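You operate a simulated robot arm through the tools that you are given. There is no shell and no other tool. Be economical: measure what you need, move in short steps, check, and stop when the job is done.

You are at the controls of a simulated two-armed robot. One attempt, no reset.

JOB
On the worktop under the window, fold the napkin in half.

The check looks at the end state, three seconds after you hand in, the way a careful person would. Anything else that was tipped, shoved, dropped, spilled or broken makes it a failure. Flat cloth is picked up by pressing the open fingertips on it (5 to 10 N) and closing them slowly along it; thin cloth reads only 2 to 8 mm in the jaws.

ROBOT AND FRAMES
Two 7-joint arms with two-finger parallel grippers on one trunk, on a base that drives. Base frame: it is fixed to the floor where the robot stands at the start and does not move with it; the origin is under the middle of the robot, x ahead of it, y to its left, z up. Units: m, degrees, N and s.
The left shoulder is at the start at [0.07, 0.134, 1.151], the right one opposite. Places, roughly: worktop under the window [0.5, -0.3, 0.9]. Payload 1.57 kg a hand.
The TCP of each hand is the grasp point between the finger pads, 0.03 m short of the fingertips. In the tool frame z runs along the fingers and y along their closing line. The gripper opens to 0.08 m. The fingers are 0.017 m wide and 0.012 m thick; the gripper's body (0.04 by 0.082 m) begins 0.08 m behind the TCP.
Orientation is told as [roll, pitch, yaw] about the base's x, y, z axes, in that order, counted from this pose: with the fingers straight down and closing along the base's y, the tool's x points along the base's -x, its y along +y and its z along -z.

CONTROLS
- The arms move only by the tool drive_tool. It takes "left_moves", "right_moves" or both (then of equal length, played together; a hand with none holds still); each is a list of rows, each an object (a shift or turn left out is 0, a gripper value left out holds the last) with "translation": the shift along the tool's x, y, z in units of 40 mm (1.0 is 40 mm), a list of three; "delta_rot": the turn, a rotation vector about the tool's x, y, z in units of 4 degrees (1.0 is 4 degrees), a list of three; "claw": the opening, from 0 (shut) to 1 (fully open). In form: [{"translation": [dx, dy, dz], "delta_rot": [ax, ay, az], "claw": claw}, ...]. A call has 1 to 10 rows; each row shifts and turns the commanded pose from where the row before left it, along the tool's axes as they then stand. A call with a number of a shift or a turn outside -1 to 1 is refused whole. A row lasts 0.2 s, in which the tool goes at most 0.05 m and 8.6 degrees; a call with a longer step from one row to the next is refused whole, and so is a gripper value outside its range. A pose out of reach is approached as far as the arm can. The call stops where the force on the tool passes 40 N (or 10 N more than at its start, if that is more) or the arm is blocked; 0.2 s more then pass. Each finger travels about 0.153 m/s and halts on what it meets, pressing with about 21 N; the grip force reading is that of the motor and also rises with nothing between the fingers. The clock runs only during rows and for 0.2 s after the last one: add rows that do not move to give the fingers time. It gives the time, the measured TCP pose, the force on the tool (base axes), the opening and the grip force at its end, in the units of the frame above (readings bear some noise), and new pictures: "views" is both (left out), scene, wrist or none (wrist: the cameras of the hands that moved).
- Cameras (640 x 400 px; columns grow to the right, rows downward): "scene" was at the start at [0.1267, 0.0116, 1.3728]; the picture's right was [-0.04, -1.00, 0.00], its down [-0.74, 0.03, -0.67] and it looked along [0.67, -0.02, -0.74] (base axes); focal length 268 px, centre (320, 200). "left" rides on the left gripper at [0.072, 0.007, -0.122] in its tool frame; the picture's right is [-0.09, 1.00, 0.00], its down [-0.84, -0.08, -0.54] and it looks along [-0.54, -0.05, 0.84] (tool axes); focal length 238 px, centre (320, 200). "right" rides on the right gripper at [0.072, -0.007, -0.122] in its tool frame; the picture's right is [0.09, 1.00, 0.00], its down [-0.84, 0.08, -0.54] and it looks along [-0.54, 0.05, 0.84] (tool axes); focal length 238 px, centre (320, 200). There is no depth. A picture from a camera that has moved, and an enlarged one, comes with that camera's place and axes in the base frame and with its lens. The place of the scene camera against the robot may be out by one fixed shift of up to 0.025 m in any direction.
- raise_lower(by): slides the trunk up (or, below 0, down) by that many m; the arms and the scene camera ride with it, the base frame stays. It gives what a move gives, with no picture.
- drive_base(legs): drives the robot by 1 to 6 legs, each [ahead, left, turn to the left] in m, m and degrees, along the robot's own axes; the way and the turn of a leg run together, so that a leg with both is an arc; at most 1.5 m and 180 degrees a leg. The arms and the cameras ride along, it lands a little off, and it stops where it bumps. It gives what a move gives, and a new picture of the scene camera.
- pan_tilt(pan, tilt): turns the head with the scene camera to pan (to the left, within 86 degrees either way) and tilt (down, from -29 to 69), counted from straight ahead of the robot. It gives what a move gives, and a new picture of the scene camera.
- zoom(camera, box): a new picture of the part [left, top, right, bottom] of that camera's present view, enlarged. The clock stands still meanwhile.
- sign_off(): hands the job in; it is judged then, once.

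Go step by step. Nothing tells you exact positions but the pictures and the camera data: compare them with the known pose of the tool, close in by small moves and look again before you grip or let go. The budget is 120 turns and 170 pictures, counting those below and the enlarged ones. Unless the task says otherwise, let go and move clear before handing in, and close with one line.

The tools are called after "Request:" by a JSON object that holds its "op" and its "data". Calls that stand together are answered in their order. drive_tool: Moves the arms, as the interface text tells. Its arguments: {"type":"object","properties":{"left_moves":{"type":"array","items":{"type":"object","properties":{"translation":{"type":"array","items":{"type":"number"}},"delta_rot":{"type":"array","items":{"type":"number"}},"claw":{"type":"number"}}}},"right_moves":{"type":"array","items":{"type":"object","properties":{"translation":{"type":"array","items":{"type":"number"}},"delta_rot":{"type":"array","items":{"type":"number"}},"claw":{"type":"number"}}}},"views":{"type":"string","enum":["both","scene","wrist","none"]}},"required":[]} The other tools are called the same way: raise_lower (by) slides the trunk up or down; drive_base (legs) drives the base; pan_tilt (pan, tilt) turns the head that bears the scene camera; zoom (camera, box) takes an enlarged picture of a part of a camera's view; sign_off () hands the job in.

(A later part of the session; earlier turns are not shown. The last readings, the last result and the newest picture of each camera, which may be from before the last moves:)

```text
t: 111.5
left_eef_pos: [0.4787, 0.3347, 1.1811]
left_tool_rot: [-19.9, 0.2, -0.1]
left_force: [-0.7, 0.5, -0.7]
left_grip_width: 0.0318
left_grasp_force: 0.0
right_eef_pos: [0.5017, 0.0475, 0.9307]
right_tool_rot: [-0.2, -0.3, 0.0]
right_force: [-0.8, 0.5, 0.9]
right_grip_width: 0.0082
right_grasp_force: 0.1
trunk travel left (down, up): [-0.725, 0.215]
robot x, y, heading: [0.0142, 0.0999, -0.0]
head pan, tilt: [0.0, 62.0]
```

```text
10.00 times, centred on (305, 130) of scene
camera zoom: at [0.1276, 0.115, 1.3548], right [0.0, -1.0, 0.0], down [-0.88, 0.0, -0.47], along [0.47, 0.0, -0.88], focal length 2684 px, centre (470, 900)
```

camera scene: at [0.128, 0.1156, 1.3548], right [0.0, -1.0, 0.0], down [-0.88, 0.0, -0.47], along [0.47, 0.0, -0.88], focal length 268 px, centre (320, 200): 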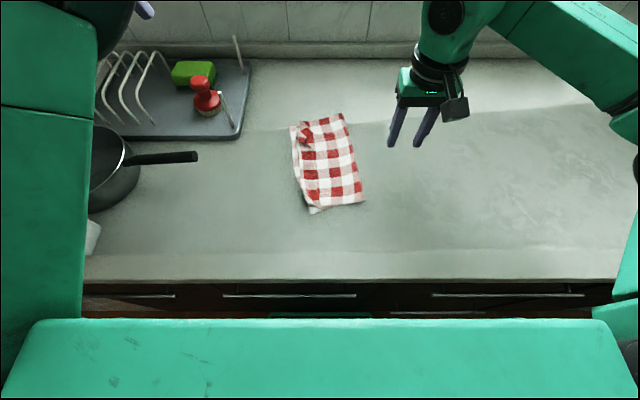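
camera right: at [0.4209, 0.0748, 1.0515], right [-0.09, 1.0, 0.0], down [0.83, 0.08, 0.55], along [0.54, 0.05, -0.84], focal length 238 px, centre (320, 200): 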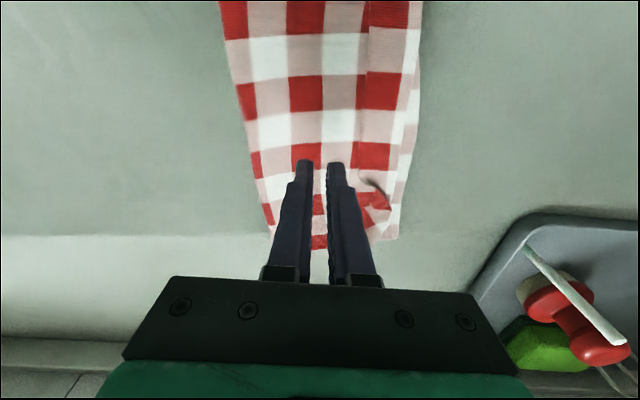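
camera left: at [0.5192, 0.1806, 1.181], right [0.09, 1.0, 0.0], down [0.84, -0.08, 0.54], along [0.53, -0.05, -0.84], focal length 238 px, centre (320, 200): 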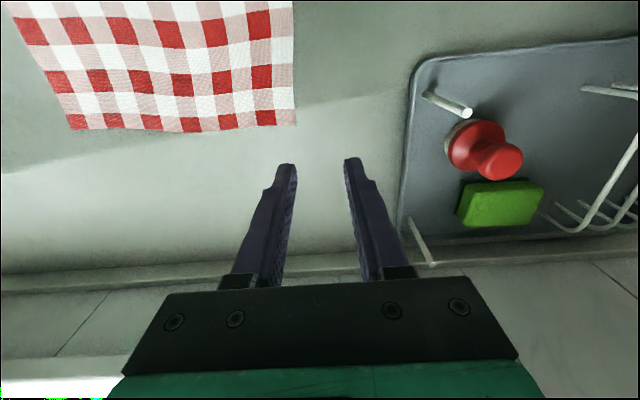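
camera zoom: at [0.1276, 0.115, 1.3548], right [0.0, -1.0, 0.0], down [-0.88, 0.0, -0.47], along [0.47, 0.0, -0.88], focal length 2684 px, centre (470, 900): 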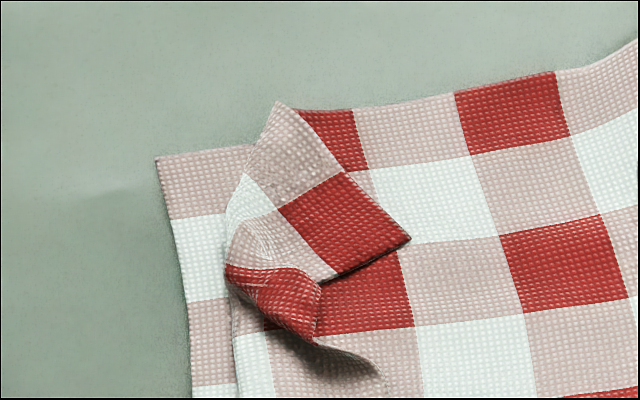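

The tip (0.555, 0.112) is folded back over a crease at y≈0.15; it belongs at about (0.583, 0.173). I'll raise the hand and shift the base slightly for reach before flipping it.

Request:
{"op": "drive_tool", "data": {"right_moves": [{"translation": [0, 0, -0.8], "claw": 0.25}, {}], "views": "none"}}

Request:
{"op": "drive_base", "data": {"legs": [[0.01, 0.06, 0]]}}

```text
t: 112.1
left_eef_pos: [0.4784, 0.3353, 1.1808]
left_tool_rot: [-19.9, 0.2, -0.1]
left_force: [0.6, -0.6, 0.0]
left_grip_width: 0.0321
left_grasp_force: 0.1
right_eef_pos: [0.5017, 0.0473, 0.9629]
right_tool_rot: [-0.1, -0.3, 0.0]
right_force: [-0.2, 0.7, 0.2]
right_grip_width: 0.0198
right_grasp_force: 0.0
trunk travel left (down, up): [-0.725, 0.215]
robot x, y, heading: [0.0127, 0.1027, -0.2]
head pan, tilt: [0.0, 62.0]
```

```text
t: 113.1
left_eef_pos: [0.488, 0.3905, 1.1811]
left_tool_rot: [-19.7, 0.1, -0.2]
left_force: [0.0, -0.2, 0.1]
left_grip_width: 0.0321
left_grasp_force: 0.0
right_eef_pos: [0.5114, 0.1018, 0.9616]
right_tool_rot: [0.0, -0.3, 0.0]
right_force: [0.2, -0.4, -1.0]
right_grip_width: 0.0199
right_grasp_force: 0.1
trunk travel left (down, up): [-0.725, 0.215]
robot x, y, heading: [0.0276, 0.1548, -0.2]
head pan, tilt: [0.0, 62.0]
camera scene: at [0.1369, 0.1692, 1.3549], right [0.0, -1.0, 0.0], down [-0.88, 0.0, -0.47], along [0.47, 0.0, -0.88], focal length 268 px, centre (320, 200)
```

scene: 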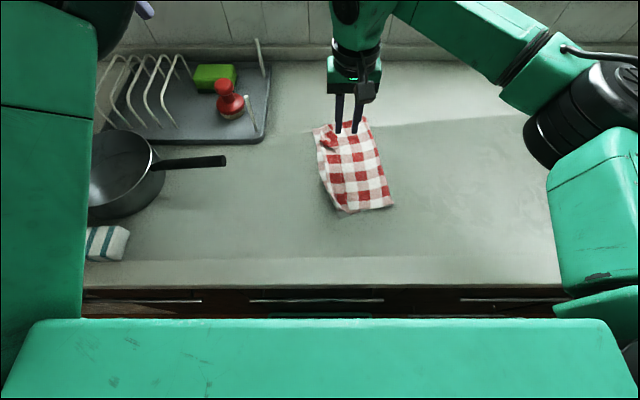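

Request:
{"op": "drive_tool", "data": {"right_moves": [{"translation": [-0.6, 0.35, 0.5]}, {"translation": [-0.6, 0.4, 0.75]}, {}], "views": "none"}}

Request:
{"op": "zoom", "data": {"camera": "right", "box": [250, 110, 410, 210]}}

```text
t: 113.9
left_eef_pos: [0.4887, 0.395, 1.1818]
left_tool_rot: [-19.9, 0.2, -0.2]
left_force: [0.1, -0.1, 0.2]
left_grip_width: 0.0318
left_grasp_force: 0.0
right_eef_pos: [0.5607, 0.1362, 0.9136]
right_tool_rot: [-0.1, -0.2, 0.0]
right_force: [0.4, -0.1, -0.2]
right_grip_width: 0.0201
right_grasp_force: 0.2
trunk travel left (down, up): [-0.725, 0.215]
robot x, y, heading: [0.027, 0.1595, 0.2]
head pan, tilt: [0.0, 62.0]
```

```text
4.00 times, centred on (330, 160) of right
camera zoom: at [0.4869, 0.1288, 1.0333], right [-0.09, 1.0, 0.0], down [0.83, 0.08, 0.55], along [0.54, 0.05, -0.84], focal length 953 px, centre (280, 360)
```

zoom: 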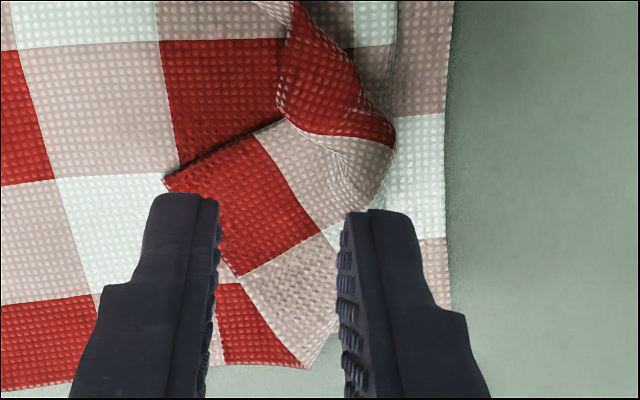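

Request:
{"op": "drive_tool", "data": {"right_moves": [{"translation": [0, -0.1, 0.25]}, {"translation": [0, 0, 0.2]}, {"translation": [0, 0, 0.06]}, {}], "views": "none"}}

```text
t: 114.9
left_eef_pos: [0.488, 0.3937, 1.1809]
left_tool_rot: [-19.8, 0.2, -0.2]
left_force: [-0.2, 0.3, 0.4]
left_grip_width: 0.032
left_grasp_force: 0.1
right_eef_pos: [0.5606, 0.133, 0.8929]
right_tool_rot: [-0.2, -0.3, 0.0]
right_force: [-0.3, 0.1, 2.3]
right_grip_width: 0.0198
right_grasp_force: 0.0
trunk travel left (down, up): [-0.725, 0.215]
robot x, y, heading: [0.0303, 0.1585, -0.1]
head pan, tilt: [0.0, 62.0]
```

Request:
{"op": "drive_tool", "data": {"right_moves": [{"translation": [0, 0, 0.02]}, {"claw": 0.22}, {"claw": 0.19}, {"claw": 0.16}, {"claw": 0.13}, {"claw": 0.1}, {"claw": 0.07}, {"claw": 0.03}, {"claw": 0}, {}], "views": "wrist"}}

```text
t: 117.1
left_eef_pos: [0.4875, 0.3945, 1.1816]
left_tool_rot: [-19.9, 0.2, -0.3]
left_force: [-0.3, 0.4, -0.3]
left_grip_width: 0.032
left_grasp_force: 0.0
right_eef_pos: [0.5594, 0.1326, 0.8926]
right_tool_rot: [-0.3, -0.3, -0.1]
right_force: [0.2, -0.2, 8.0]
right_grip_width: 0.0018
right_grasp_force: 20.8
trunk travel left (down, up): [-0.725, 0.215]
robot x, y, heading: [0.0281, 0.1616, 0.1]
head pan, tilt: [0.0, 62.0]
camera right: at [0.4861, 0.1246, 1.013], right [-0.09, 1.0, 0.0], down [0.83, 0.08, 0.55], along [0.54, 0.05, -0.84], focal length 238 px, centre (320, 200)
```

right: 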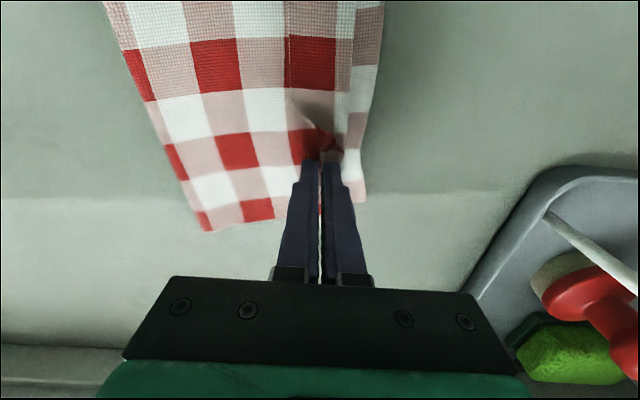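

Caught 1.8 mm. I'll lift, carry it left, and roll the hand 24° so the tip turns over.

Request:
{"op": "drive_tool", "data": {"right_moves": [{"translation": [0, 0.1, -0.6]}, {"translation": [-0.05, 0.3, -0.2], "delta_rot": [1, 0, 0]}, {"translation": [-0.05, 0.3, 0], "delta_rot": [1, 0, 0]}, {"translation": [-0.05, 0.3, 0], "delta_rot": [1, 0, 0]}, {"translation": [-0.05, 0.3, 0], "delta_rot": [1, 0, 0]}, {"translation": [0, 0.2, 0], "delta_rot": [1, 0, 0]}, {"translation": [0, 0.1, 0], "delta_rot": [1, 0, 0]}, {}], "views": "wrist"}}

Request:
{"op": "zoom", "data": {"camera": "scene", "box": [290, 90, 410, 220]}}

```text
t: 118.9
left_eef_pos: [0.4887, 0.3921, 1.1801]
left_tool_rot: [-19.9, 0.1, -0.2]
left_force: [-0.7, 0.0, -0.9]
left_grip_width: 0.032
left_grasp_force: 0.1
right_eef_pos: [0.5567, 0.1445, 0.8952]
right_tool_rot: [-24.0, -0.1, -0.1]
right_force: [0.1, 0.6, 0.7]
right_grip_width: 0.0016
right_grasp_force: 20.9
right hand out of reach, approached as far as the arm can: row 5, 7
trunk travel left (down, up): [-0.725, 0.215]
robot x, y, heading: [0.024, 0.1596, 0.0]
head pan, tilt: [0.0, 62.0]
camera right: at [0.484, 0.1871, 1.0078], right [-0.09, 0.91, -0.41], down [0.84, 0.29, 0.47], along [0.54, -0.3, -0.79], focal length 238 px, centre (320, 200)
```

right: 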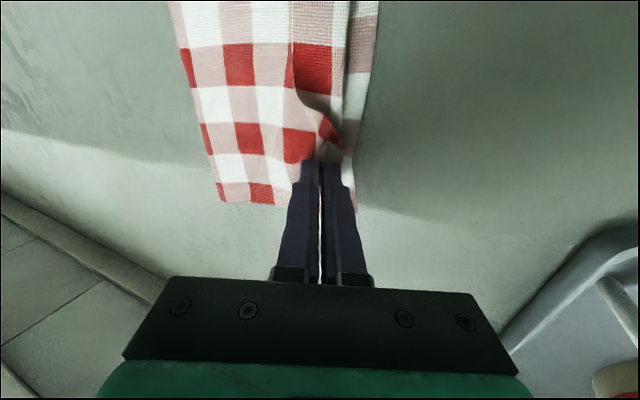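

```text
3.08 times, centred on (350, 155) of scene
camera zoom: at [0.138, 0.1725, 1.3548], right [0.0, -1.0, 0.0], down [-0.88, 0.0, -0.47], along [0.47, 0.0, -0.88], focal length 826 px, centre (228, 338)
```

zoom: 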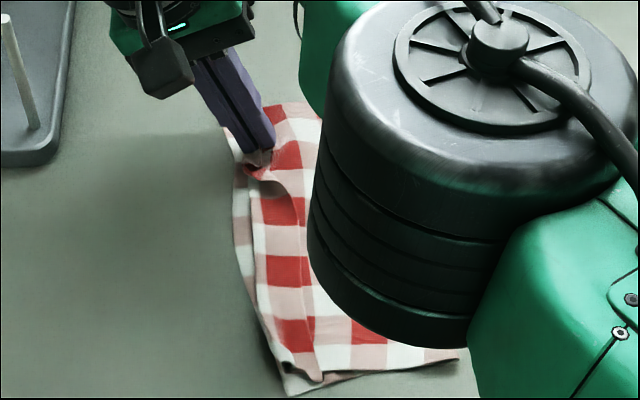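

The roll limited the arm, so I'll unroll most of it and carry the tip further left.

Request:
{"op": "drive_tool", "data": {"right_moves": [{"translation": [0, 0.1, -0.3], "delta_rot": [-1, 0, 0]}, {"translation": [0, 0.2, -0.2], "delta_rot": [-1, 0, 0]}, {"translation": [0, 0.2, -0.1], "delta_rot": [-1, 0, 0]}, {"translation": [0, 0.2, 0], "delta_rot": [-1, 0, 0]}, {"translation": [-0.2, 0.2, 0], "delta_rot": [-1, 0, 0]}, {"translation": [-0.2, 0.1, 0], "delta_rot": [-1, 0, 0]}, {}], "views": "wrist"}}

Request:
{"op": "zoom", "data": {"camera": "scene", "box": [290, 90, 410, 220]}}

```text
t: 120.5
left_eef_pos: [0.489, 0.3932, 1.1819]
left_tool_rot: [-19.8, 0.2, -0.1]
left_force: [0.2, 0.8, 0.5]
left_grip_width: 0.032
left_grasp_force: 0.1
right_eef_pos: [0.5736, 0.1933, 0.9076]
right_tool_rot: [-0.2, -0.2, 0.0]
right_force: [-0.5, 0.7, -0.1]
right_grip_width: 0.0019
right_grasp_force: 21.3
trunk travel left (down, up): [-0.725, 0.215]
robot x, y, heading: [0.0232, 0.1642, -0.1]
head pan, tilt: [0.0, 62.0]
camera right: at [0.4995, 0.1852, 1.0287], right [-0.09, 1.0, 0.0], down [0.83, 0.08, 0.55], along [0.54, 0.05, -0.84], focal length 238 px, centre (320, 200)
```

right: 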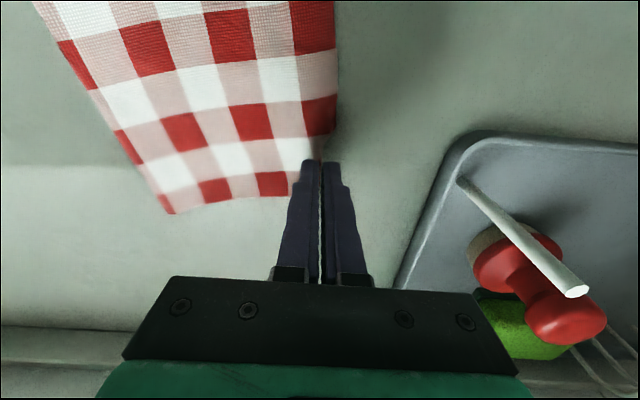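

```text
3.08 times, centred on (350, 155) of scene
camera zoom: at [0.1378, 0.1735, 1.3548], right [0.0, -1.0, 0.0], down [-0.88, 0.0, -0.47], along [0.47, 0.0, -0.88], focal length 826 px, centre (228, 338)
```

zoom: 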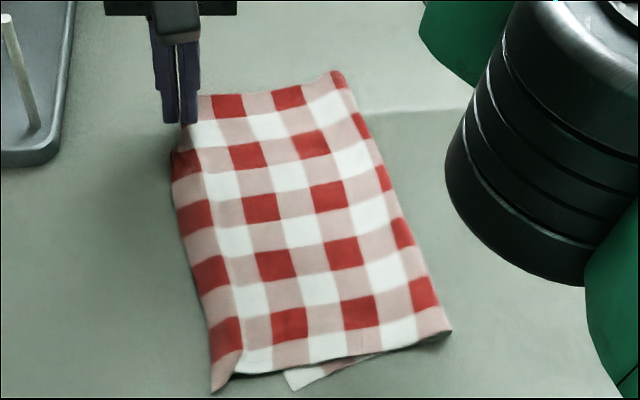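

The pleat is gone and the flap is stretched flat. At the near end the flap now overshoots the bottom layer by about 5 cm. I'll set this corner down 2 cm back and release, then re-lay the near corner.

Request:
{"op": "drive_tool", "data": {"right_moves": [{"translation": [0, -0.25, 0.1]}, {"translation": [0, -0.25, 0.15]}, {"translation": [0, 0, 0.12]}, {}, {"claw": 0.1}, {"claw": 0.2}, {"translation": [0, 0, -0.4], "claw": 0.3}, {"translation": [0, 0, -0.9]}, {"translation": [0.6, -0.3, -0.6]}, {"translation": [0.9, -0.4, 0]}], "views": "wrist"}}

Request:
{"op": "zoom", "data": {"camera": "scene", "box": [290, 90, 410, 220]}}

```text
t: 122.7
left_eef_pos: [0.4872, 0.3913, 1.1806]
left_tool_rot: [-19.7, 0.1, -0.3]
left_force: [0.1, -1.5, 0.2]
left_grip_width: 0.0319
left_grasp_force: 0.0
right_eef_pos: [0.5123, 0.1432, 0.9683]
right_tool_rot: [-0.2, -0.4, -0.2]
right_force: [-0.9, 0.4, -0.6]
right_grip_width: 0.0238
right_grasp_force: 0.1
trunk travel left (down, up): [-0.725, 0.215]
robot x, y, heading: [0.0281, 0.1585, -0.3]
head pan, tilt: [0.0, 62.0]
camera right: at [0.4383, 0.1353, 1.0894], right [-0.09, 1.0, 0.0], down [0.83, 0.08, 0.55], along [0.54, 0.05, -0.84], focal length 238 px, centre (320, 200)
```

right: 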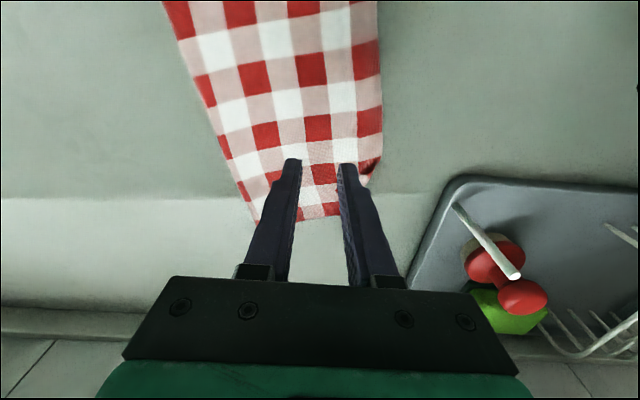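

```text
3.08 times, centred on (350, 155) of scene
camera zoom: at [0.1367, 0.1718, 1.3549], right [0.0, -1.0, 0.0], down [-0.88, 0.0, -0.47], along [0.47, 0.0, -0.88], focal length 826 px, centre (228, 338)
```

zoom: 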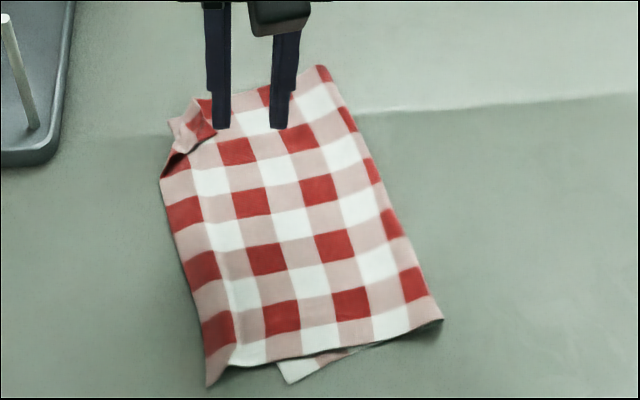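

Next the near-left flap corner, around (0.357, 0.172). I'll go above it.

Request:
{"op": "drive_tool", "data": {"right_moves": [{"translation": [0.86, 0.075, 0], "claw": 0.3}, {"translation": [0.86, 0.075, 0]}, {"translation": [0.86, 0.075, 0.4]}, {"translation": [0.86, 0.075, 0.6]}, {}], "views": "wrist"}}

```text
t: 123.9
left_eef_pos: [0.4893, 0.3944, 1.1819]
left_tool_rot: [-20.0, 0.1, -0.3]
left_force: [0.3, 0.0, 0.7]
left_grip_width: 0.0318
left_grasp_force: 0.0
right_eef_pos: [0.3753, 0.157, 0.9258]
right_tool_rot: [-0.2, -0.4, -0.1]
right_force: [0.3, -0.3, 0.0]
right_grip_width: 0.024
right_grasp_force: 0.0
trunk travel left (down, up): [-0.725, 0.215]
robot x, y, heading: [0.0261, 0.1604, -0.1]
head pan, tilt: [0.0, 62.0]
camera right: at [0.3024, 0.1497, 1.0481], right [-0.09, 1.0, 0.0], down [0.83, 0.08, 0.55], along [0.54, 0.05, -0.84], focal length 238 px, centre (320, 200)
```

right: 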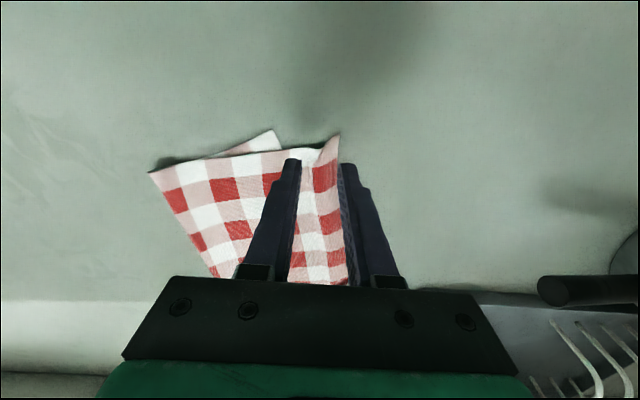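

Request:
{"op": "drive_tool", "data": {"right_moves": [{"translation": [0, -0.22, 0.3]}, {"translation": [0, 0, 0.53]}, {"translation": [0, 0, 0.05]}, {}], "views": "none"}}

```text
t: 124.9
left_eef_pos: [0.488, 0.3928, 1.1813]
left_tool_rot: [-19.8, 0.3, -0.2]
left_force: [-0.3, -0.1, -0.9]
left_grip_width: 0.0322
left_grasp_force: 0.0
right_eef_pos: [0.3754, 0.1493, 0.8924]
right_tool_rot: [-0.3, -0.3, -0.1]
right_force: [0.4, 0.0, -0.5]
right_grip_width: 0.024
right_grasp_force: 0.0
trunk travel left (down, up): [-0.725, 0.215]
robot x, y, heading: [0.0249, 0.1583, -0.2]
head pan, tilt: [0.0, 62.0]
```

Request:
{"op": "drive_tool", "data": {"right_moves": [{"translation": [0, 0, 0.05]}, {}], "views": "none"}}

```text
t: 125.5
left_eef_pos: [0.4881, 0.3931, 1.1819]
left_tool_rot: [-19.9, 0.2, -0.2]
left_force: [0.5, 0.0, -1.2]
left_grip_width: 0.0323
left_grasp_force: 0.0
right_eef_pos: [0.3753, 0.1482, 0.8917]
right_tool_rot: [-0.1, -0.4, -0.1]
right_force: [1.7, -1.4, 11.3]
right_grip_width: 0.0241
right_grasp_force: 0.1
trunk travel left (down, up): [-0.725, 0.215]
robot x, y, heading: [0.0269, 0.1605, 0.1]
head pan, tilt: [0.0, 62.0]
```

Request:
{"op": "drive_tool", "data": {"right_moves": [{"claw": 0.26}, {"claw": 0.22}, {"claw": 0.18}, {"claw": 0.14}, {"claw": 0.1}, {"claw": 0.06}, {"claw": 0.03}, {"claw": 0}, {}, {}], "views": "wrist"}}

```text
t: 127.7
left_eef_pos: [0.487, 0.3948, 1.1827]
left_tool_rot: [-19.9, 0.1, -0.2]
left_force: [0.6, 0.0, 0.3]
left_grip_width: 0.032
left_grasp_force: 0.0
right_eef_pos: [0.3742, 0.1486, 0.8911]
right_tool_rot: [-0.2, -0.4, 0.0]
right_force: [0.1, 0.9, 15.6]
right_grip_width: 0.0024
right_grasp_force: 21.4
trunk travel left (down, up): [-0.725, 0.215]
robot x, y, heading: [0.0237, 0.1582, -0.0]
head pan, tilt: [0.0, 62.0]
camera right: at [0.3008, 0.1412, 1.0124], right [-0.09, 1.0, 0.0], down [0.83, 0.08, 0.55], along [0.55, 0.05, -0.84], focal length 238 px, centre (320, 200)
```

right: 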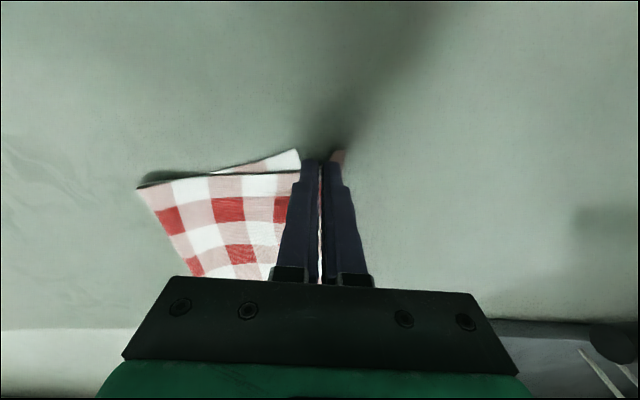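

Gripped. I'll lift it up and to the right to loosen the fold, and look.

Request:
{"op": "drive_tool", "data": {"right_moves": [{"translation": [0, -0.1, -0.6]}, {"translation": [0, -0.4, -0.6]}, {"translation": [0, -0.6, -0.4]}, {"translation": [0, -0.6, 0]}, {"translation": [0, -0.6, 0]}, {}], "views": "both"}}

```text
t: 129.1
left_eef_pos: [0.488, 0.3938, 1.1799]
left_tool_rot: [-19.8, 0.2, -0.1]
left_force: [0.7, -0.4, 0.0]
left_grip_width: 0.0319
left_grasp_force: 0.1
right_eef_pos: [0.3749, 0.0563, 0.9546]
right_tool_rot: [-0.2, -0.1, -0.1]
right_force: [-0.7, 0.0, -0.1]
right_grip_width: 0.0019
right_grasp_force: 20.9
trunk travel left (down, up): [-0.725, 0.215]
robot x, y, heading: [0.0289, 0.1609, -0.1]
head pan, tilt: [0.0, 62.0]
camera scene: at [0.1381, 0.1742, 1.3548], right [0.0, -1.0, 0.0], down [-0.88, 0.0, -0.47], along [0.47, 0.0, -0.88], focal length 268 px, centre (320, 200)
camera right: at [0.3017, 0.0489, 1.0758], right [-0.09, 1.0, 0.0], down [0.83, 0.08, 0.55], along [0.54, 0.05, -0.84], focal length 238 px, centre (320, 200)
```

scene: 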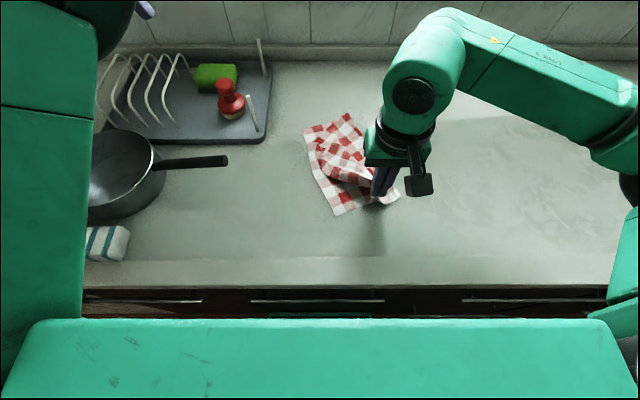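
right: 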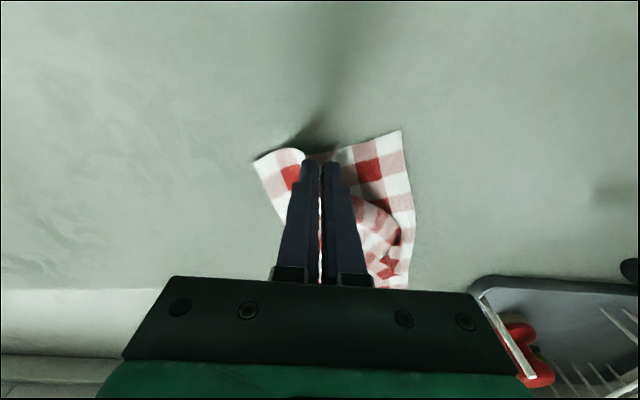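

The flap is free and the bottom's near-left corner is at (0.359, 0.129), with its far-left corner at (0.57, 0.194). I'll lay the flap corner back down onto the near-left corner.

Request:
{"op": "drive_tool", "data": {"right_moves": [{"translation": [0, 0.4, 0]}, {"translation": [-0.03, 0.4, 0.3]}, {"translation": [-0.03, 0.4, 0.4]}, {"translation": [-0.02, 0.3, 0.5]}, {"translation": [0, 0, 0.25]}, {}], "views": "wrist"}}

Request:
{"op": "zoom", "data": {"camera": "scene", "box": [290, 90, 420, 230]}}

```text
t: 130.5
left_eef_pos: [0.4879, 0.3936, 1.1808]
left_tool_rot: [-19.9, 0.2, -0.2]
left_force: [0.3, 0.8, -0.3]
left_grip_width: 0.0323
left_grasp_force: 0.1
right_eef_pos: [0.3792, 0.1163, 0.897]
right_tool_rot: [-0.1, -0.3, 0.0]
right_force: [-1.2, -0.3, -0.5]
right_grip_width: 0.0022
right_grasp_force: 20.9
trunk travel left (down, up): [-0.725, 0.215]
robot x, y, heading: [0.0293, 0.1548, -0.1]
head pan, tilt: [0.0, 62.0]
camera right: at [0.3051, 0.1085, 1.0176], right [-0.09, 1.0, 0.0], down [0.83, 0.08, 0.55], along [0.54, 0.05, -0.84], focal length 238 px, centre (320, 200)
```

right: 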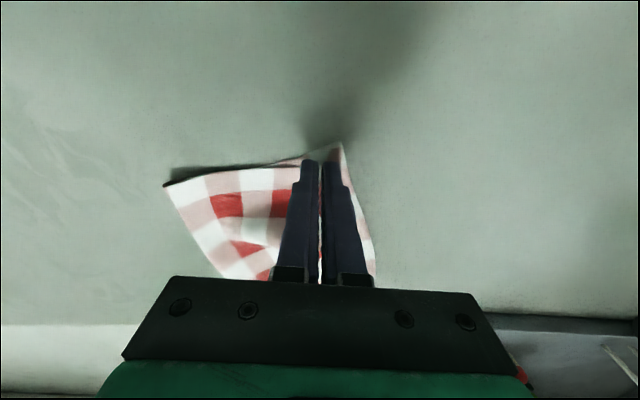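

```text
2.86 times, centred on (355, 160) of scene
camera zoom: at [0.1377, 0.1736, 1.3548], right [0.0, -1.0, 0.0], down [-0.88, 0.0, -0.47], along [0.47, 0.0, -0.88], focal length 767 px, centre (220, 314)
```

zoom: 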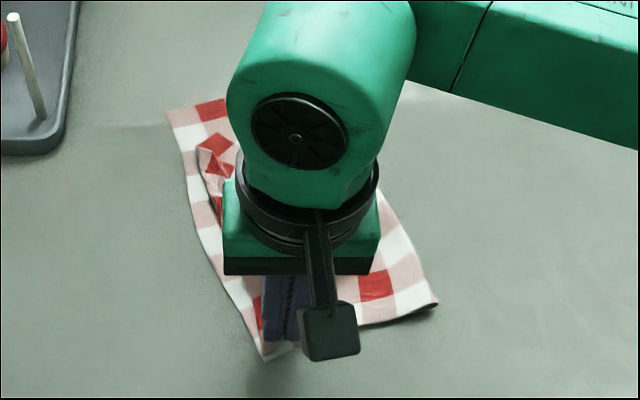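

Well aligned at the near corner. Lower, release and back off to inspect.

Request:
{"op": "drive_tool", "data": {"right_moves": [{"translation": [0.05, 0.05, 0.08]}, {}, {"claw": 0.1}, {"claw": 0.2}, {"translation": [0, 0, -0.4], "claw": 0.3}, {"translation": [0, 0, -0.9]}, {"translation": [0, -0.7, -0.6]}, {"translation": [0, -1, 0]}, {"translation": [0, -1, 0]}, {"translation": [0, -1, 0]}], "views": "none"}}

Request:
{"op": "zoom", "data": {"camera": "scene", "box": [290, 100, 420, 225]}}

```text
t: 132.7
left_eef_pos: [0.4881, 0.3927, 1.1819]
left_tool_rot: [-19.8, 0.0, -0.2]
left_force: [-0.2, 0.6, 0.2]
left_grip_width: 0.032
left_grasp_force: 0.0
right_eef_pos: [0.376, -0.0314, 0.9695]
right_tool_rot: [-0.1, -0.2, 0.1]
right_force: [-0.9, -0.2, 0.1]
right_grip_width: 0.0239
right_grasp_force: 0.0
trunk travel left (down, up): [-0.725, 0.215]
robot x, y, heading: [0.0234, 0.158, 0.0]
head pan, tilt: [0.0, 62.0]
```

```text
3.20 times, centred on (355, 162) of scene
camera zoom: at [0.1367, 0.1719, 1.3549], right [0.0, -1.0, 0.0], down [-0.88, 0.0, -0.47], along [0.47, 0.0, -0.88], focal length 859 px, centre (208, 320)
```

zoom: 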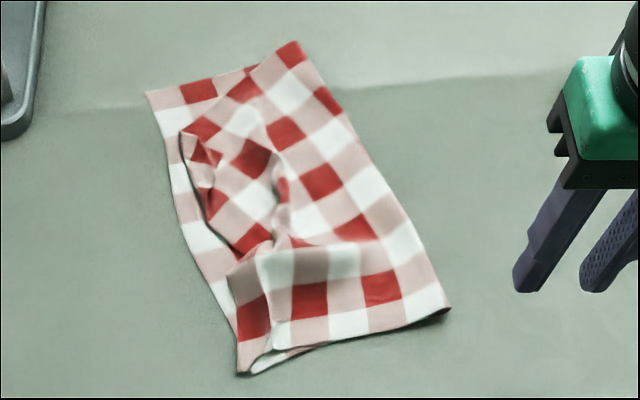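

The near end is well matched; now the far flap corner needs pulling about 4 cm to the far-left corner to take out the bunching. I'll get a close view of it.

Request:
{"op": "drive_tool", "data": {"right_moves": [{"translation": [-0.68, 0.75, 0]}, {"translation": [-0.68, 0.75, 0]}, {"translation": [-0.68, 0.75, 0]}, {"translation": [-0.68, 0.75, 0]}, {"translation": [-0.68, 0.75, 0.3]}, {"translation": [-0.6, 0.75, 0.6]}, {}], "views": "wrist"}}

Request:
{"op": "zoom", "data": {"camera": "right", "box": [220, 90, 420, 215]}}

```text
t: 134.3
left_eef_pos: [0.4878, 0.3925, 1.1813]
left_tool_rot: [-19.9, 0.3, -0.2]
left_force: [-0.3, 0.6, 1.0]
left_grip_width: 0.0316
left_grasp_force: 0.1
right_eef_pos: [0.5379, 0.1502, 0.9334]
right_tool_rot: [0.0, -0.4, 0.0]
right_force: [-0.5, 0.2, -1.0]
right_grip_width: 0.0242
right_grasp_force: 0.1
trunk travel left (down, up): [-0.725, 0.215]
robot x, y, heading: [0.0262, 0.159, -0.1]
head pan, tilt: [0.0, 62.0]
camera right: at [0.4634, 0.1426, 1.0543], right [-0.09, 1.0, 0.0], down [0.83, 0.08, 0.55], along [0.54, 0.05, -0.84], focal length 238 px, centre (320, 200)
```

right: 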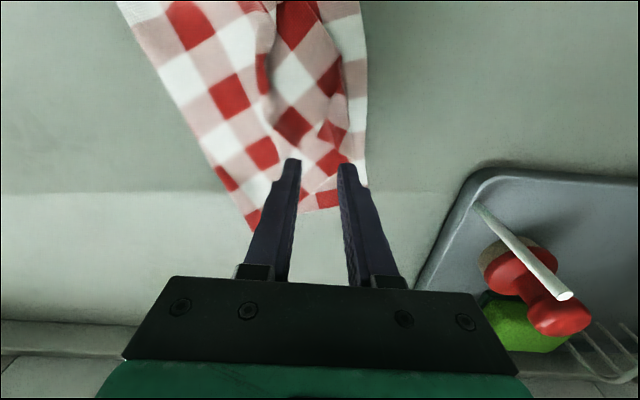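

```text
3.20 times, centred on (320, 152) of right
camera zoom: at [0.4634, 0.1426, 1.0543], right [-0.09, 1.0, 0.0], down [0.83, 0.08, 0.55], along [0.54, 0.05, -0.84], focal length 763 px, centre (320, 352)
```

zoom: 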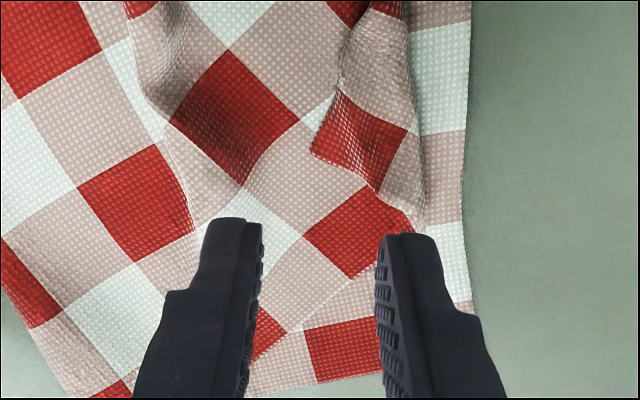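

The tip is folded back again at (0.525, 0.146), crease near y≈0.172. I'll pinch close to the tip with a narrow opening.

Request:
{"op": "drive_tool", "data": {"right_moves": [{"translation": [0.27, 0.3, 0.3], "claw": 0.21}, {"translation": [0, 0, 0.6]}, {"translation": [0, 0, 0.08]}, {}], "views": "wrist"}}

Request:
{"op": "zoom", "data": {"camera": "right", "box": [240, 90, 400, 190]}}

```text
t: 135.3
left_eef_pos: [0.4882, 0.3948, 1.181]
left_tool_rot: [-20.0, 0.2, -0.1]
left_force: [0.8, 0.1, 0.5]
left_grip_width: 0.0318
left_grasp_force: 0.0
right_eef_pos: [0.5261, 0.1626, 0.8936]
right_tool_rot: [-0.2, -0.3, 0.0]
right_force: [0.2, -0.7, 0.0]
right_grip_width: 0.0167
right_grasp_force: 0.1
trunk travel left (down, up): [-0.725, 0.215]
robot x, y, heading: [0.0268, 0.1604, -0.2]
head pan, tilt: [0.0, 62.0]
camera right: at [0.4525, 0.1555, 1.0156], right [-0.09, 1.0, 0.0], down [0.83, 0.08, 0.55], along [0.54, 0.05, -0.84], focal length 238 px, centre (320, 200)
```

right: 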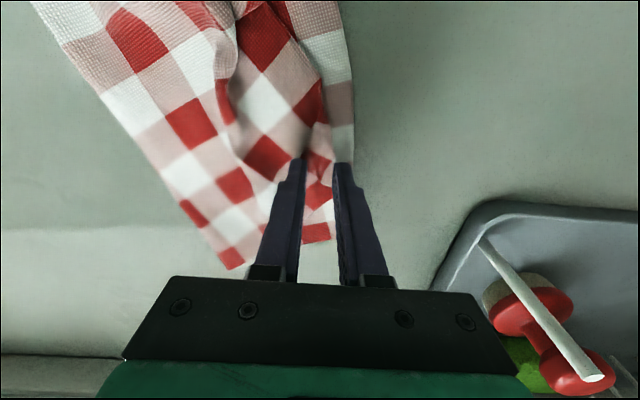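

```text
4.00 times, centred on (320, 140) of right
camera zoom: at [0.4525, 0.1555, 1.0156], right [-0.09, 1.0, 0.0], down [0.83, 0.08, 0.55], along [0.54, 0.05, -0.84], focal length 953 px, centre (320, 440)
```

zoom: 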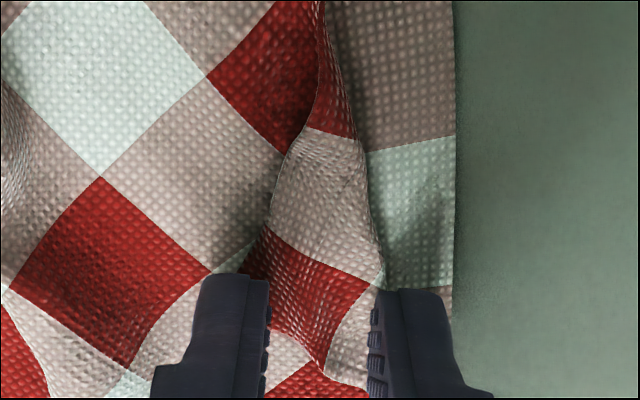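

Request:
{"op": "drive_tool", "data": {"right_moves": [{"translation": [0, -0.08, 0.03]}, {"translation": [0, 0, 0.03]}, {}, {"claw": 0.18}, {"claw": 0.15}, {"claw": 0.12}, {"claw": 0.09}, {"claw": 0.05}, {"claw": 0}, {}], "views": "wrist"}}

```text
t: 137.5
left_eef_pos: [0.4888, 0.3935, 1.181]
left_tool_rot: [-19.9, 0.2, -0.2]
left_force: [0.3, 0.8, 0.0]
left_grip_width: 0.032
left_grasp_force: 0.1
right_eef_pos: [0.5254, 0.1595, 0.8918]
right_tool_rot: [-0.2, -0.2, 0.0]
right_force: [-0.6, 0.5, 0.7]
right_grip_width: 0.0015
right_grasp_force: 20.9
trunk travel left (down, up): [-0.725, 0.215]
robot x, y, heading: [0.0285, 0.1615, 0.1]
head pan, tilt: [0.0, 62.0]
camera right: at [0.4522, 0.1517, 1.0133], right [-0.09, 1.0, 0.0], down [0.83, 0.08, 0.55], along [0.54, 0.05, -0.84], focal length 238 px, centre (320, 200)
```

right: 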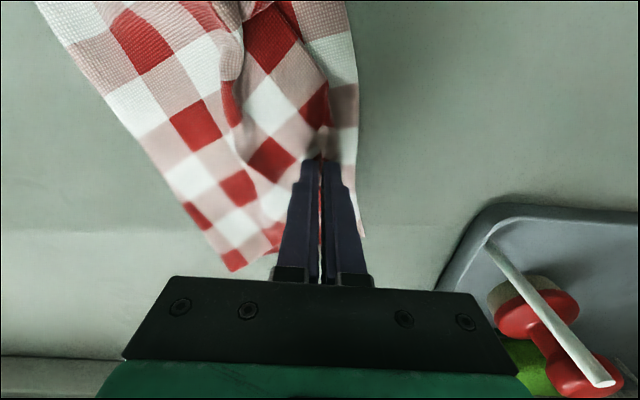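

Something is held; lift 4 cm straight up to see which layers.

Request:
{"op": "drive_tool", "data": {"right_moves": [{"translation": [0, 0, -0.5]}, {"translation": [0, 0.1, -0.5]}, {}], "views": "wrist"}}

Request:
{"op": "zoom", "data": {"camera": "scene", "box": [290, 100, 420, 225]}}

```text
t: 138.3
left_eef_pos: [0.4875, 0.3945, 1.1796]
left_tool_rot: [-19.9, 0.2, -0.3]
left_force: [-0.5, -0.6, 0.0]
left_grip_width: 0.032
left_grasp_force: 0.2
right_eef_pos: [0.5257, 0.1618, 0.9329]
right_tool_rot: [-0.2, -0.2, -0.2]
right_force: [-0.4, 0.0, 0.5]
right_grip_width: 0.0014
right_grasp_force: 20.9
trunk travel left (down, up): [-0.725, 0.215]
robot x, y, heading: [0.0238, 0.1575, -0.0]
head pan, tilt: [0.0, 62.0]
camera right: at [0.4527, 0.155, 1.054], right [-0.09, 1.0, 0.0], down [0.83, 0.08, 0.55], along [0.54, 0.05, -0.84], focal length 238 px, centre (320, 200)
```

right: 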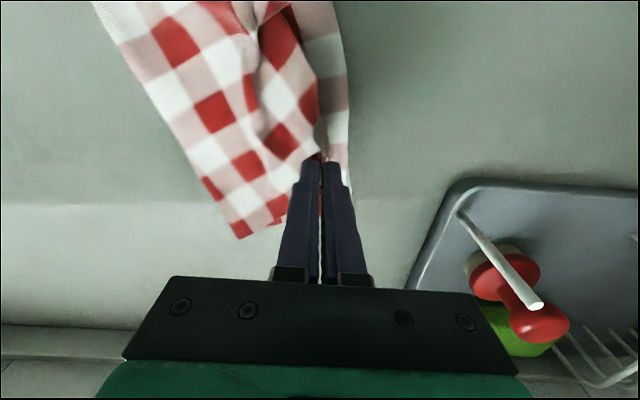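

```text
3.20 times, centred on (355, 162) of scene
camera zoom: at [0.1381, 0.1735, 1.3547], right [0.0, -1.0, 0.0], down [-0.88, 0.0, -0.47], along [0.47, 0.0, -0.88], focal length 859 px, centre (208, 320)
```

zoom: 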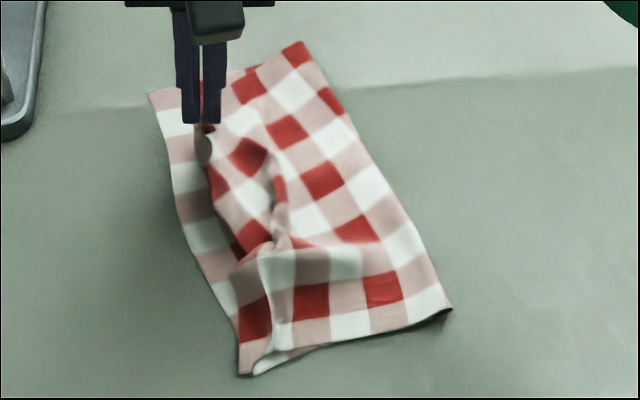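

Only the flap corner is held. I'll carry it toward the far-left corner, just taut, and check.

Request:
{"op": "drive_tool", "data": {"right_moves": [{"translation": [-0.3, 0.25, 0]}, {"translation": [-0.3, 0.25, 0.15]}, {"translation": [-0.3, 0.25, 0.2]}, {"translation": [-0.25, 0.25, 0.2]}, {}], "views": "wrist"}}

Request:
{"op": "zoom", "data": {"camera": "scene", "box": [290, 100, 420, 225]}}

```text
t: 139.5
left_eef_pos: [0.4876, 0.3934, 1.1814]
left_tool_rot: [-19.9, 0.1, -0.2]
left_force: [0.6, 0.0, -0.3]
left_grip_width: 0.0319
left_grasp_force: 0.0
right_eef_pos: [0.5703, 0.2028, 0.9096]
right_tool_rot: [-0.1, -0.3, 0.0]
right_force: [0.2, -0.6, -0.4]
right_grip_width: 0.0018
right_grasp_force: 21.1
trunk travel left (down, up): [-0.725, 0.215]
robot x, y, heading: [0.0237, 0.1581, -0.3]
head pan, tilt: [0.0, 62.0]
camera right: at [0.4975, 0.1951, 1.0311], right [-0.09, 1.0, 0.0], down [0.83, 0.08, 0.55], along [0.54, 0.05, -0.84], focal length 238 px, centre (320, 200)
```

right: 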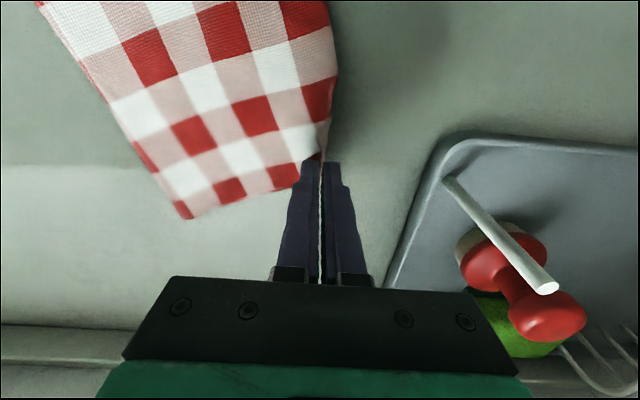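

```text
3.20 times, centred on (355, 162) of scene
camera zoom: at [0.1377, 0.173, 1.3548], right [0.0, -1.0, 0.0], down [-0.88, 0.0, -0.47], along [0.47, 0.0, -0.88], focal length 859 px, centre (208, 320)
```

zoom: 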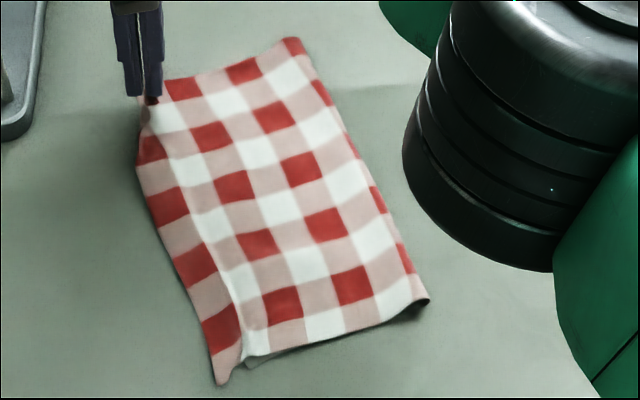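

The flap is now smooth and square. I'll lower it while easing back about 1.5 cm, release, and back off.

Request:
{"op": "drive_tool", "data": {"right_moves": [{"translation": [0, -0.05, 0.2]}, {"translation": [0, -0.15, 0.1]}, {"translation": [0, -0.15, 0.08]}, {}, {"claw": 0.06}, {"claw": 0.12}, {"translation": [0, 0, -0.2], "claw": 0.2}, {"translation": [0, 0, -0.9]}, {"translation": [0.6, -0.5, -0.7]}, {"translation": [0.7, -0.9, 0]}], "views": "none"}}

Request:
{"op": "drive_tool", "data": {"right_moves": [{"translation": [0.7, -0.9, 0]}, {"translation": [0.5, -1, 0]}, {"translation": [0, -1, 0]}, {"translation": [0, -1, 0]}], "views": "wrist"}}

Request:
{"op": "zoom", "data": {"camera": "scene", "box": [290, 100, 420, 225]}}

```text
t: 141.7
left_eef_pos: [0.4886, 0.3913, 1.1811]
left_tool_rot: [-19.8, 0.1, -0.2]
left_force: [0.3, -0.7, 0.0]
left_grip_width: 0.0318
left_grasp_force: 0.1
right_eef_pos: [0.5199, 0.1315, 0.969]
right_tool_rot: [0.0, -0.2, -0.1]
right_force: [-0.7, 0.5, 0.4]
right_grip_width: 0.0161
right_grasp_force: 0.0
trunk travel left (down, up): [-0.725, 0.215]
robot x, y, heading: [0.0226, 0.158, -0.3]
head pan, tilt: [0.0, 62.0]
```

```text
t: 142.7
left_eef_pos: [0.4874, 0.3911, 1.1809]
left_tool_rot: [-19.8, 0.1, -0.2]
left_force: [-0.3, 0.4, -0.6]
left_grip_width: 0.032
left_grasp_force: 0.0
right_eef_pos: [0.4707, -0.0242, 0.9677]
right_tool_rot: [0.0, -0.2, 0.0]
right_force: [-0.4, -0.3, -0.4]
right_grip_width: 0.016
right_grasp_force: 0.0
trunk travel left (down, up): [-0.725, 0.215]
robot x, y, heading: [0.0269, 0.1581, -0.2]
head pan, tilt: [0.0, 62.0]
camera right: at [0.3977, -0.0321, 1.089], right [-0.09, 1.0, 0.0], down [0.83, 0.08, 0.55], along [0.54, 0.05, -0.84], focal length 238 px, centre (320, 200)
```

right: 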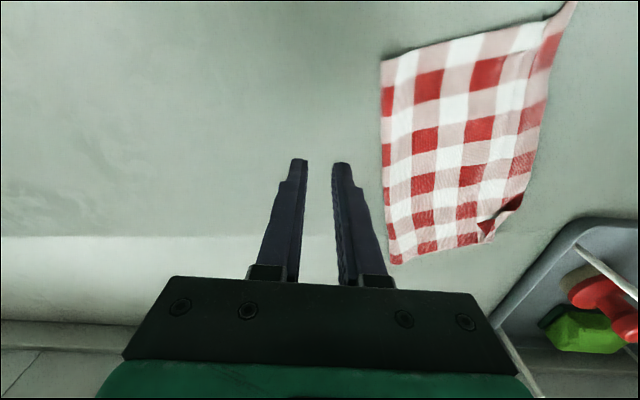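

```text
3.20 times, centred on (355, 162) of scene
camera zoom: at [0.1371, 0.1714, 1.3549], right [0.0, -1.0, 0.0], down [-0.88, 0.0, -0.47], along [0.47, 0.0, -0.88], focal length 859 px, centre (208, 320)
```

zoom: 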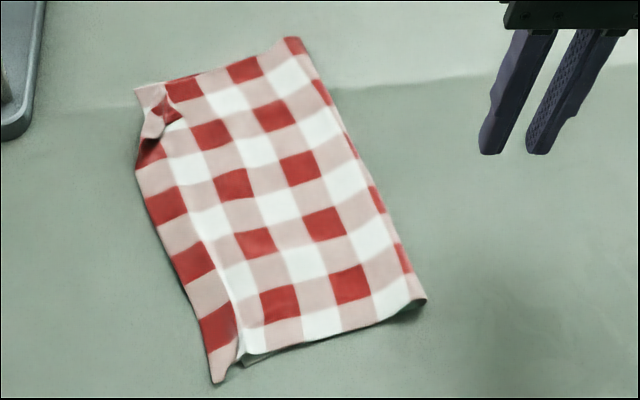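

Request:
{"op": "zoom", "data": {"camera": "right", "box": [440, 150, 560, 270]}}

```text
3.33 times, centred on (500, 210) of right
camera zoom: at [0.3977, -0.0321, 1.089], right [-0.09, 1.0, 0.0], down [0.83, 0.08, 0.55], along [0.54, 0.05, -0.84], focal length 794 px, centre (-280, 167)
```

zoom: 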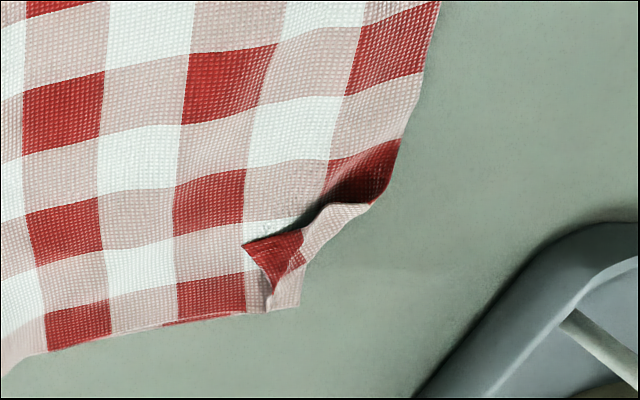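

The flap's tip (0.557, 0.171) is still turned back about 3 cm. I'll flip it outward like a page, sweeping closed fingertips just above the flap.

Request:
{"op": "drive_tool", "data": {"right_moves": [{"translation": [-0.456, 0.85, 0], "claw": 0}, {"translation": [-0.456, 0.85, 0]}, {"translation": [-0.456, 0.85, 0]}, {"translation": [-0.456, 0.85, 0.3]}, {"translation": [-0.456, 0.85, 0.6]}, {}], "views": "wrist"}}

Request:
{"op": "zoom", "data": {"camera": "right", "box": [260, 100, 420, 200]}}

```text
t: 144.1
left_eef_pos: [0.4886, 0.3932, 1.1813]
left_tool_rot: [-19.9, 0.2, -0.2]
left_force: [-0.9, -0.7, 0.0]
left_grip_width: 0.0317
left_grasp_force: 0.0
right_eef_pos: [0.5629, 0.1473, 0.9307]
right_tool_rot: [-0.2, -0.3, 0.0]
right_force: [-0.1, 0.5, 0.1]
right_grip_width: 0.0
right_grasp_force: 20.4
trunk travel left (down, up): [-0.725, 0.215]
robot x, y, heading: [0.0239, 0.1598, -0.4]
head pan, tilt: [0.0, 62.0]
camera right: at [0.4902, 0.1393, 1.0525], right [-0.09, 1.0, 0.0], down [0.83, 0.08, 0.55], along [0.54, 0.05, -0.84], focal length 238 px, centre (320, 200)
```

right: 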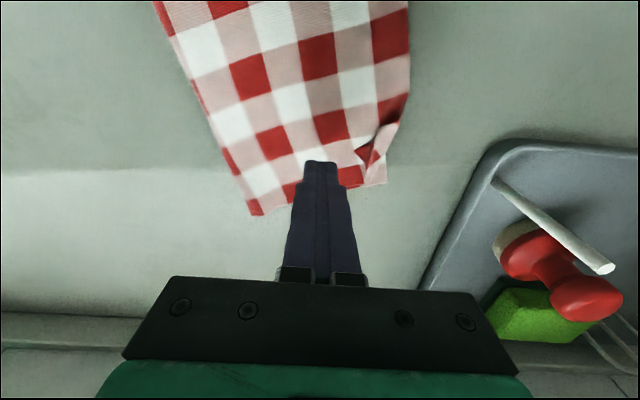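

```text
4.00 times, centred on (340, 150) of right
camera zoom: at [0.4902, 0.1393, 1.0525], right [-0.09, 1.0, 0.0], down [0.83, 0.08, 0.55], along [0.54, 0.05, -0.84], focal length 953 px, centre (240, 400)
```

zoom: 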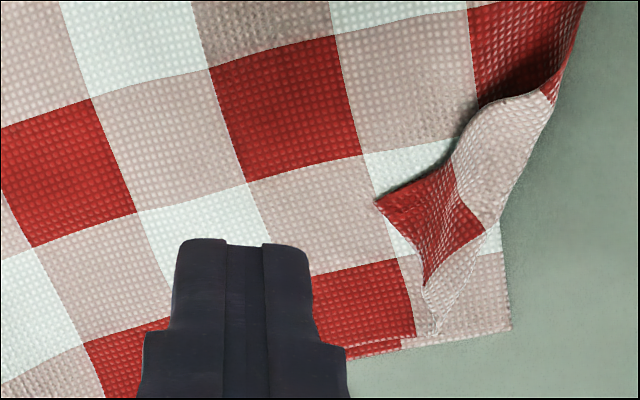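

Request:
{"op": "drive_tool", "data": {"right_moves": [{"translation": [0.1, 0, 0.4]}, {"translation": [0, 0, 0.46]}, {"translation": [0, 0.25, 0]}, {"translation": [0, 0.25, 0]}, {"translation": [-0.05, 0.25, -0.05]}, {"translation": [-0.05, 0.25, -0.08]}, {"translation": [-0.05, 0.25, -0.08]}, {"translation": [-0.05, 0.2, -0.05]}], "views": "wrist"}}

Request:
{"op": "zoom", "data": {"camera": "right", "box": [240, 100, 400, 200]}}

```text
t: 145.9
left_eef_pos: [0.4878, 0.3945, 1.1803]
left_tool_rot: [-19.9, 0.3, -0.2]
left_force: [0.1, 0.6, 0.0]
left_grip_width: 0.0319
left_grasp_force: 0.0
right_eef_pos: [0.5656, 0.2049, 0.9076]
right_tool_rot: [-0.2, -0.3, -0.1]
right_force: [-0.8, 1.1, 0.3]
right_grip_width: 0.0
right_grasp_force: 21.7
trunk travel left (down, up): [-0.725, 0.215]
robot x, y, heading: [0.0248, 0.1598, -0.2]
head pan, tilt: [0.0, 62.0]
camera right: at [0.4931, 0.1977, 1.0282], right [-0.09, 1.0, 0.0], down [0.83, 0.08, 0.55], along [0.54, 0.05, -0.84], focal length 238 px, centre (320, 200)
```

right: 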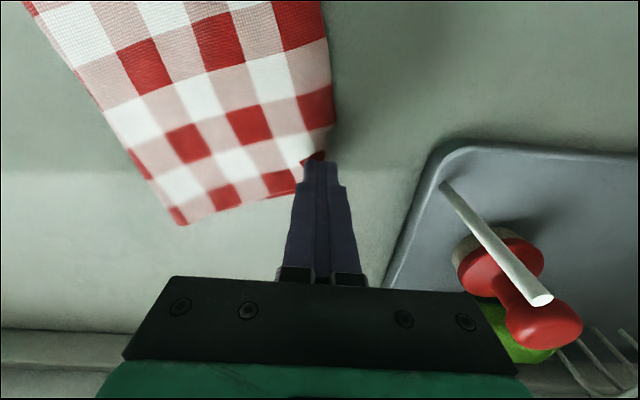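

```text
4.00 times, centred on (320, 150) of right
camera zoom: at [0.4931, 0.1977, 1.0282], right [-0.09, 1.0, 0.0], down [0.83, 0.08, 0.55], along [0.54, 0.05, -0.84], focal length 953 px, centre (320, 400)
```

zoom: 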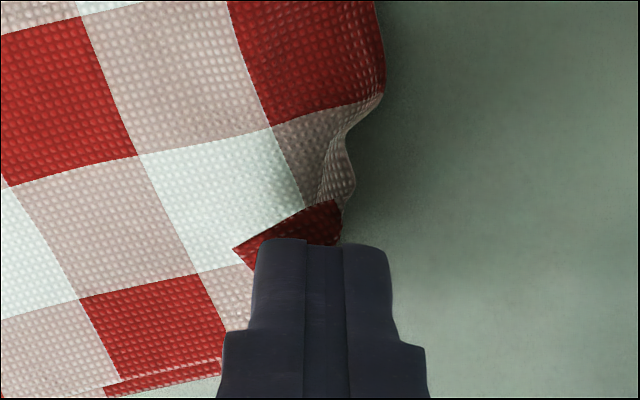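

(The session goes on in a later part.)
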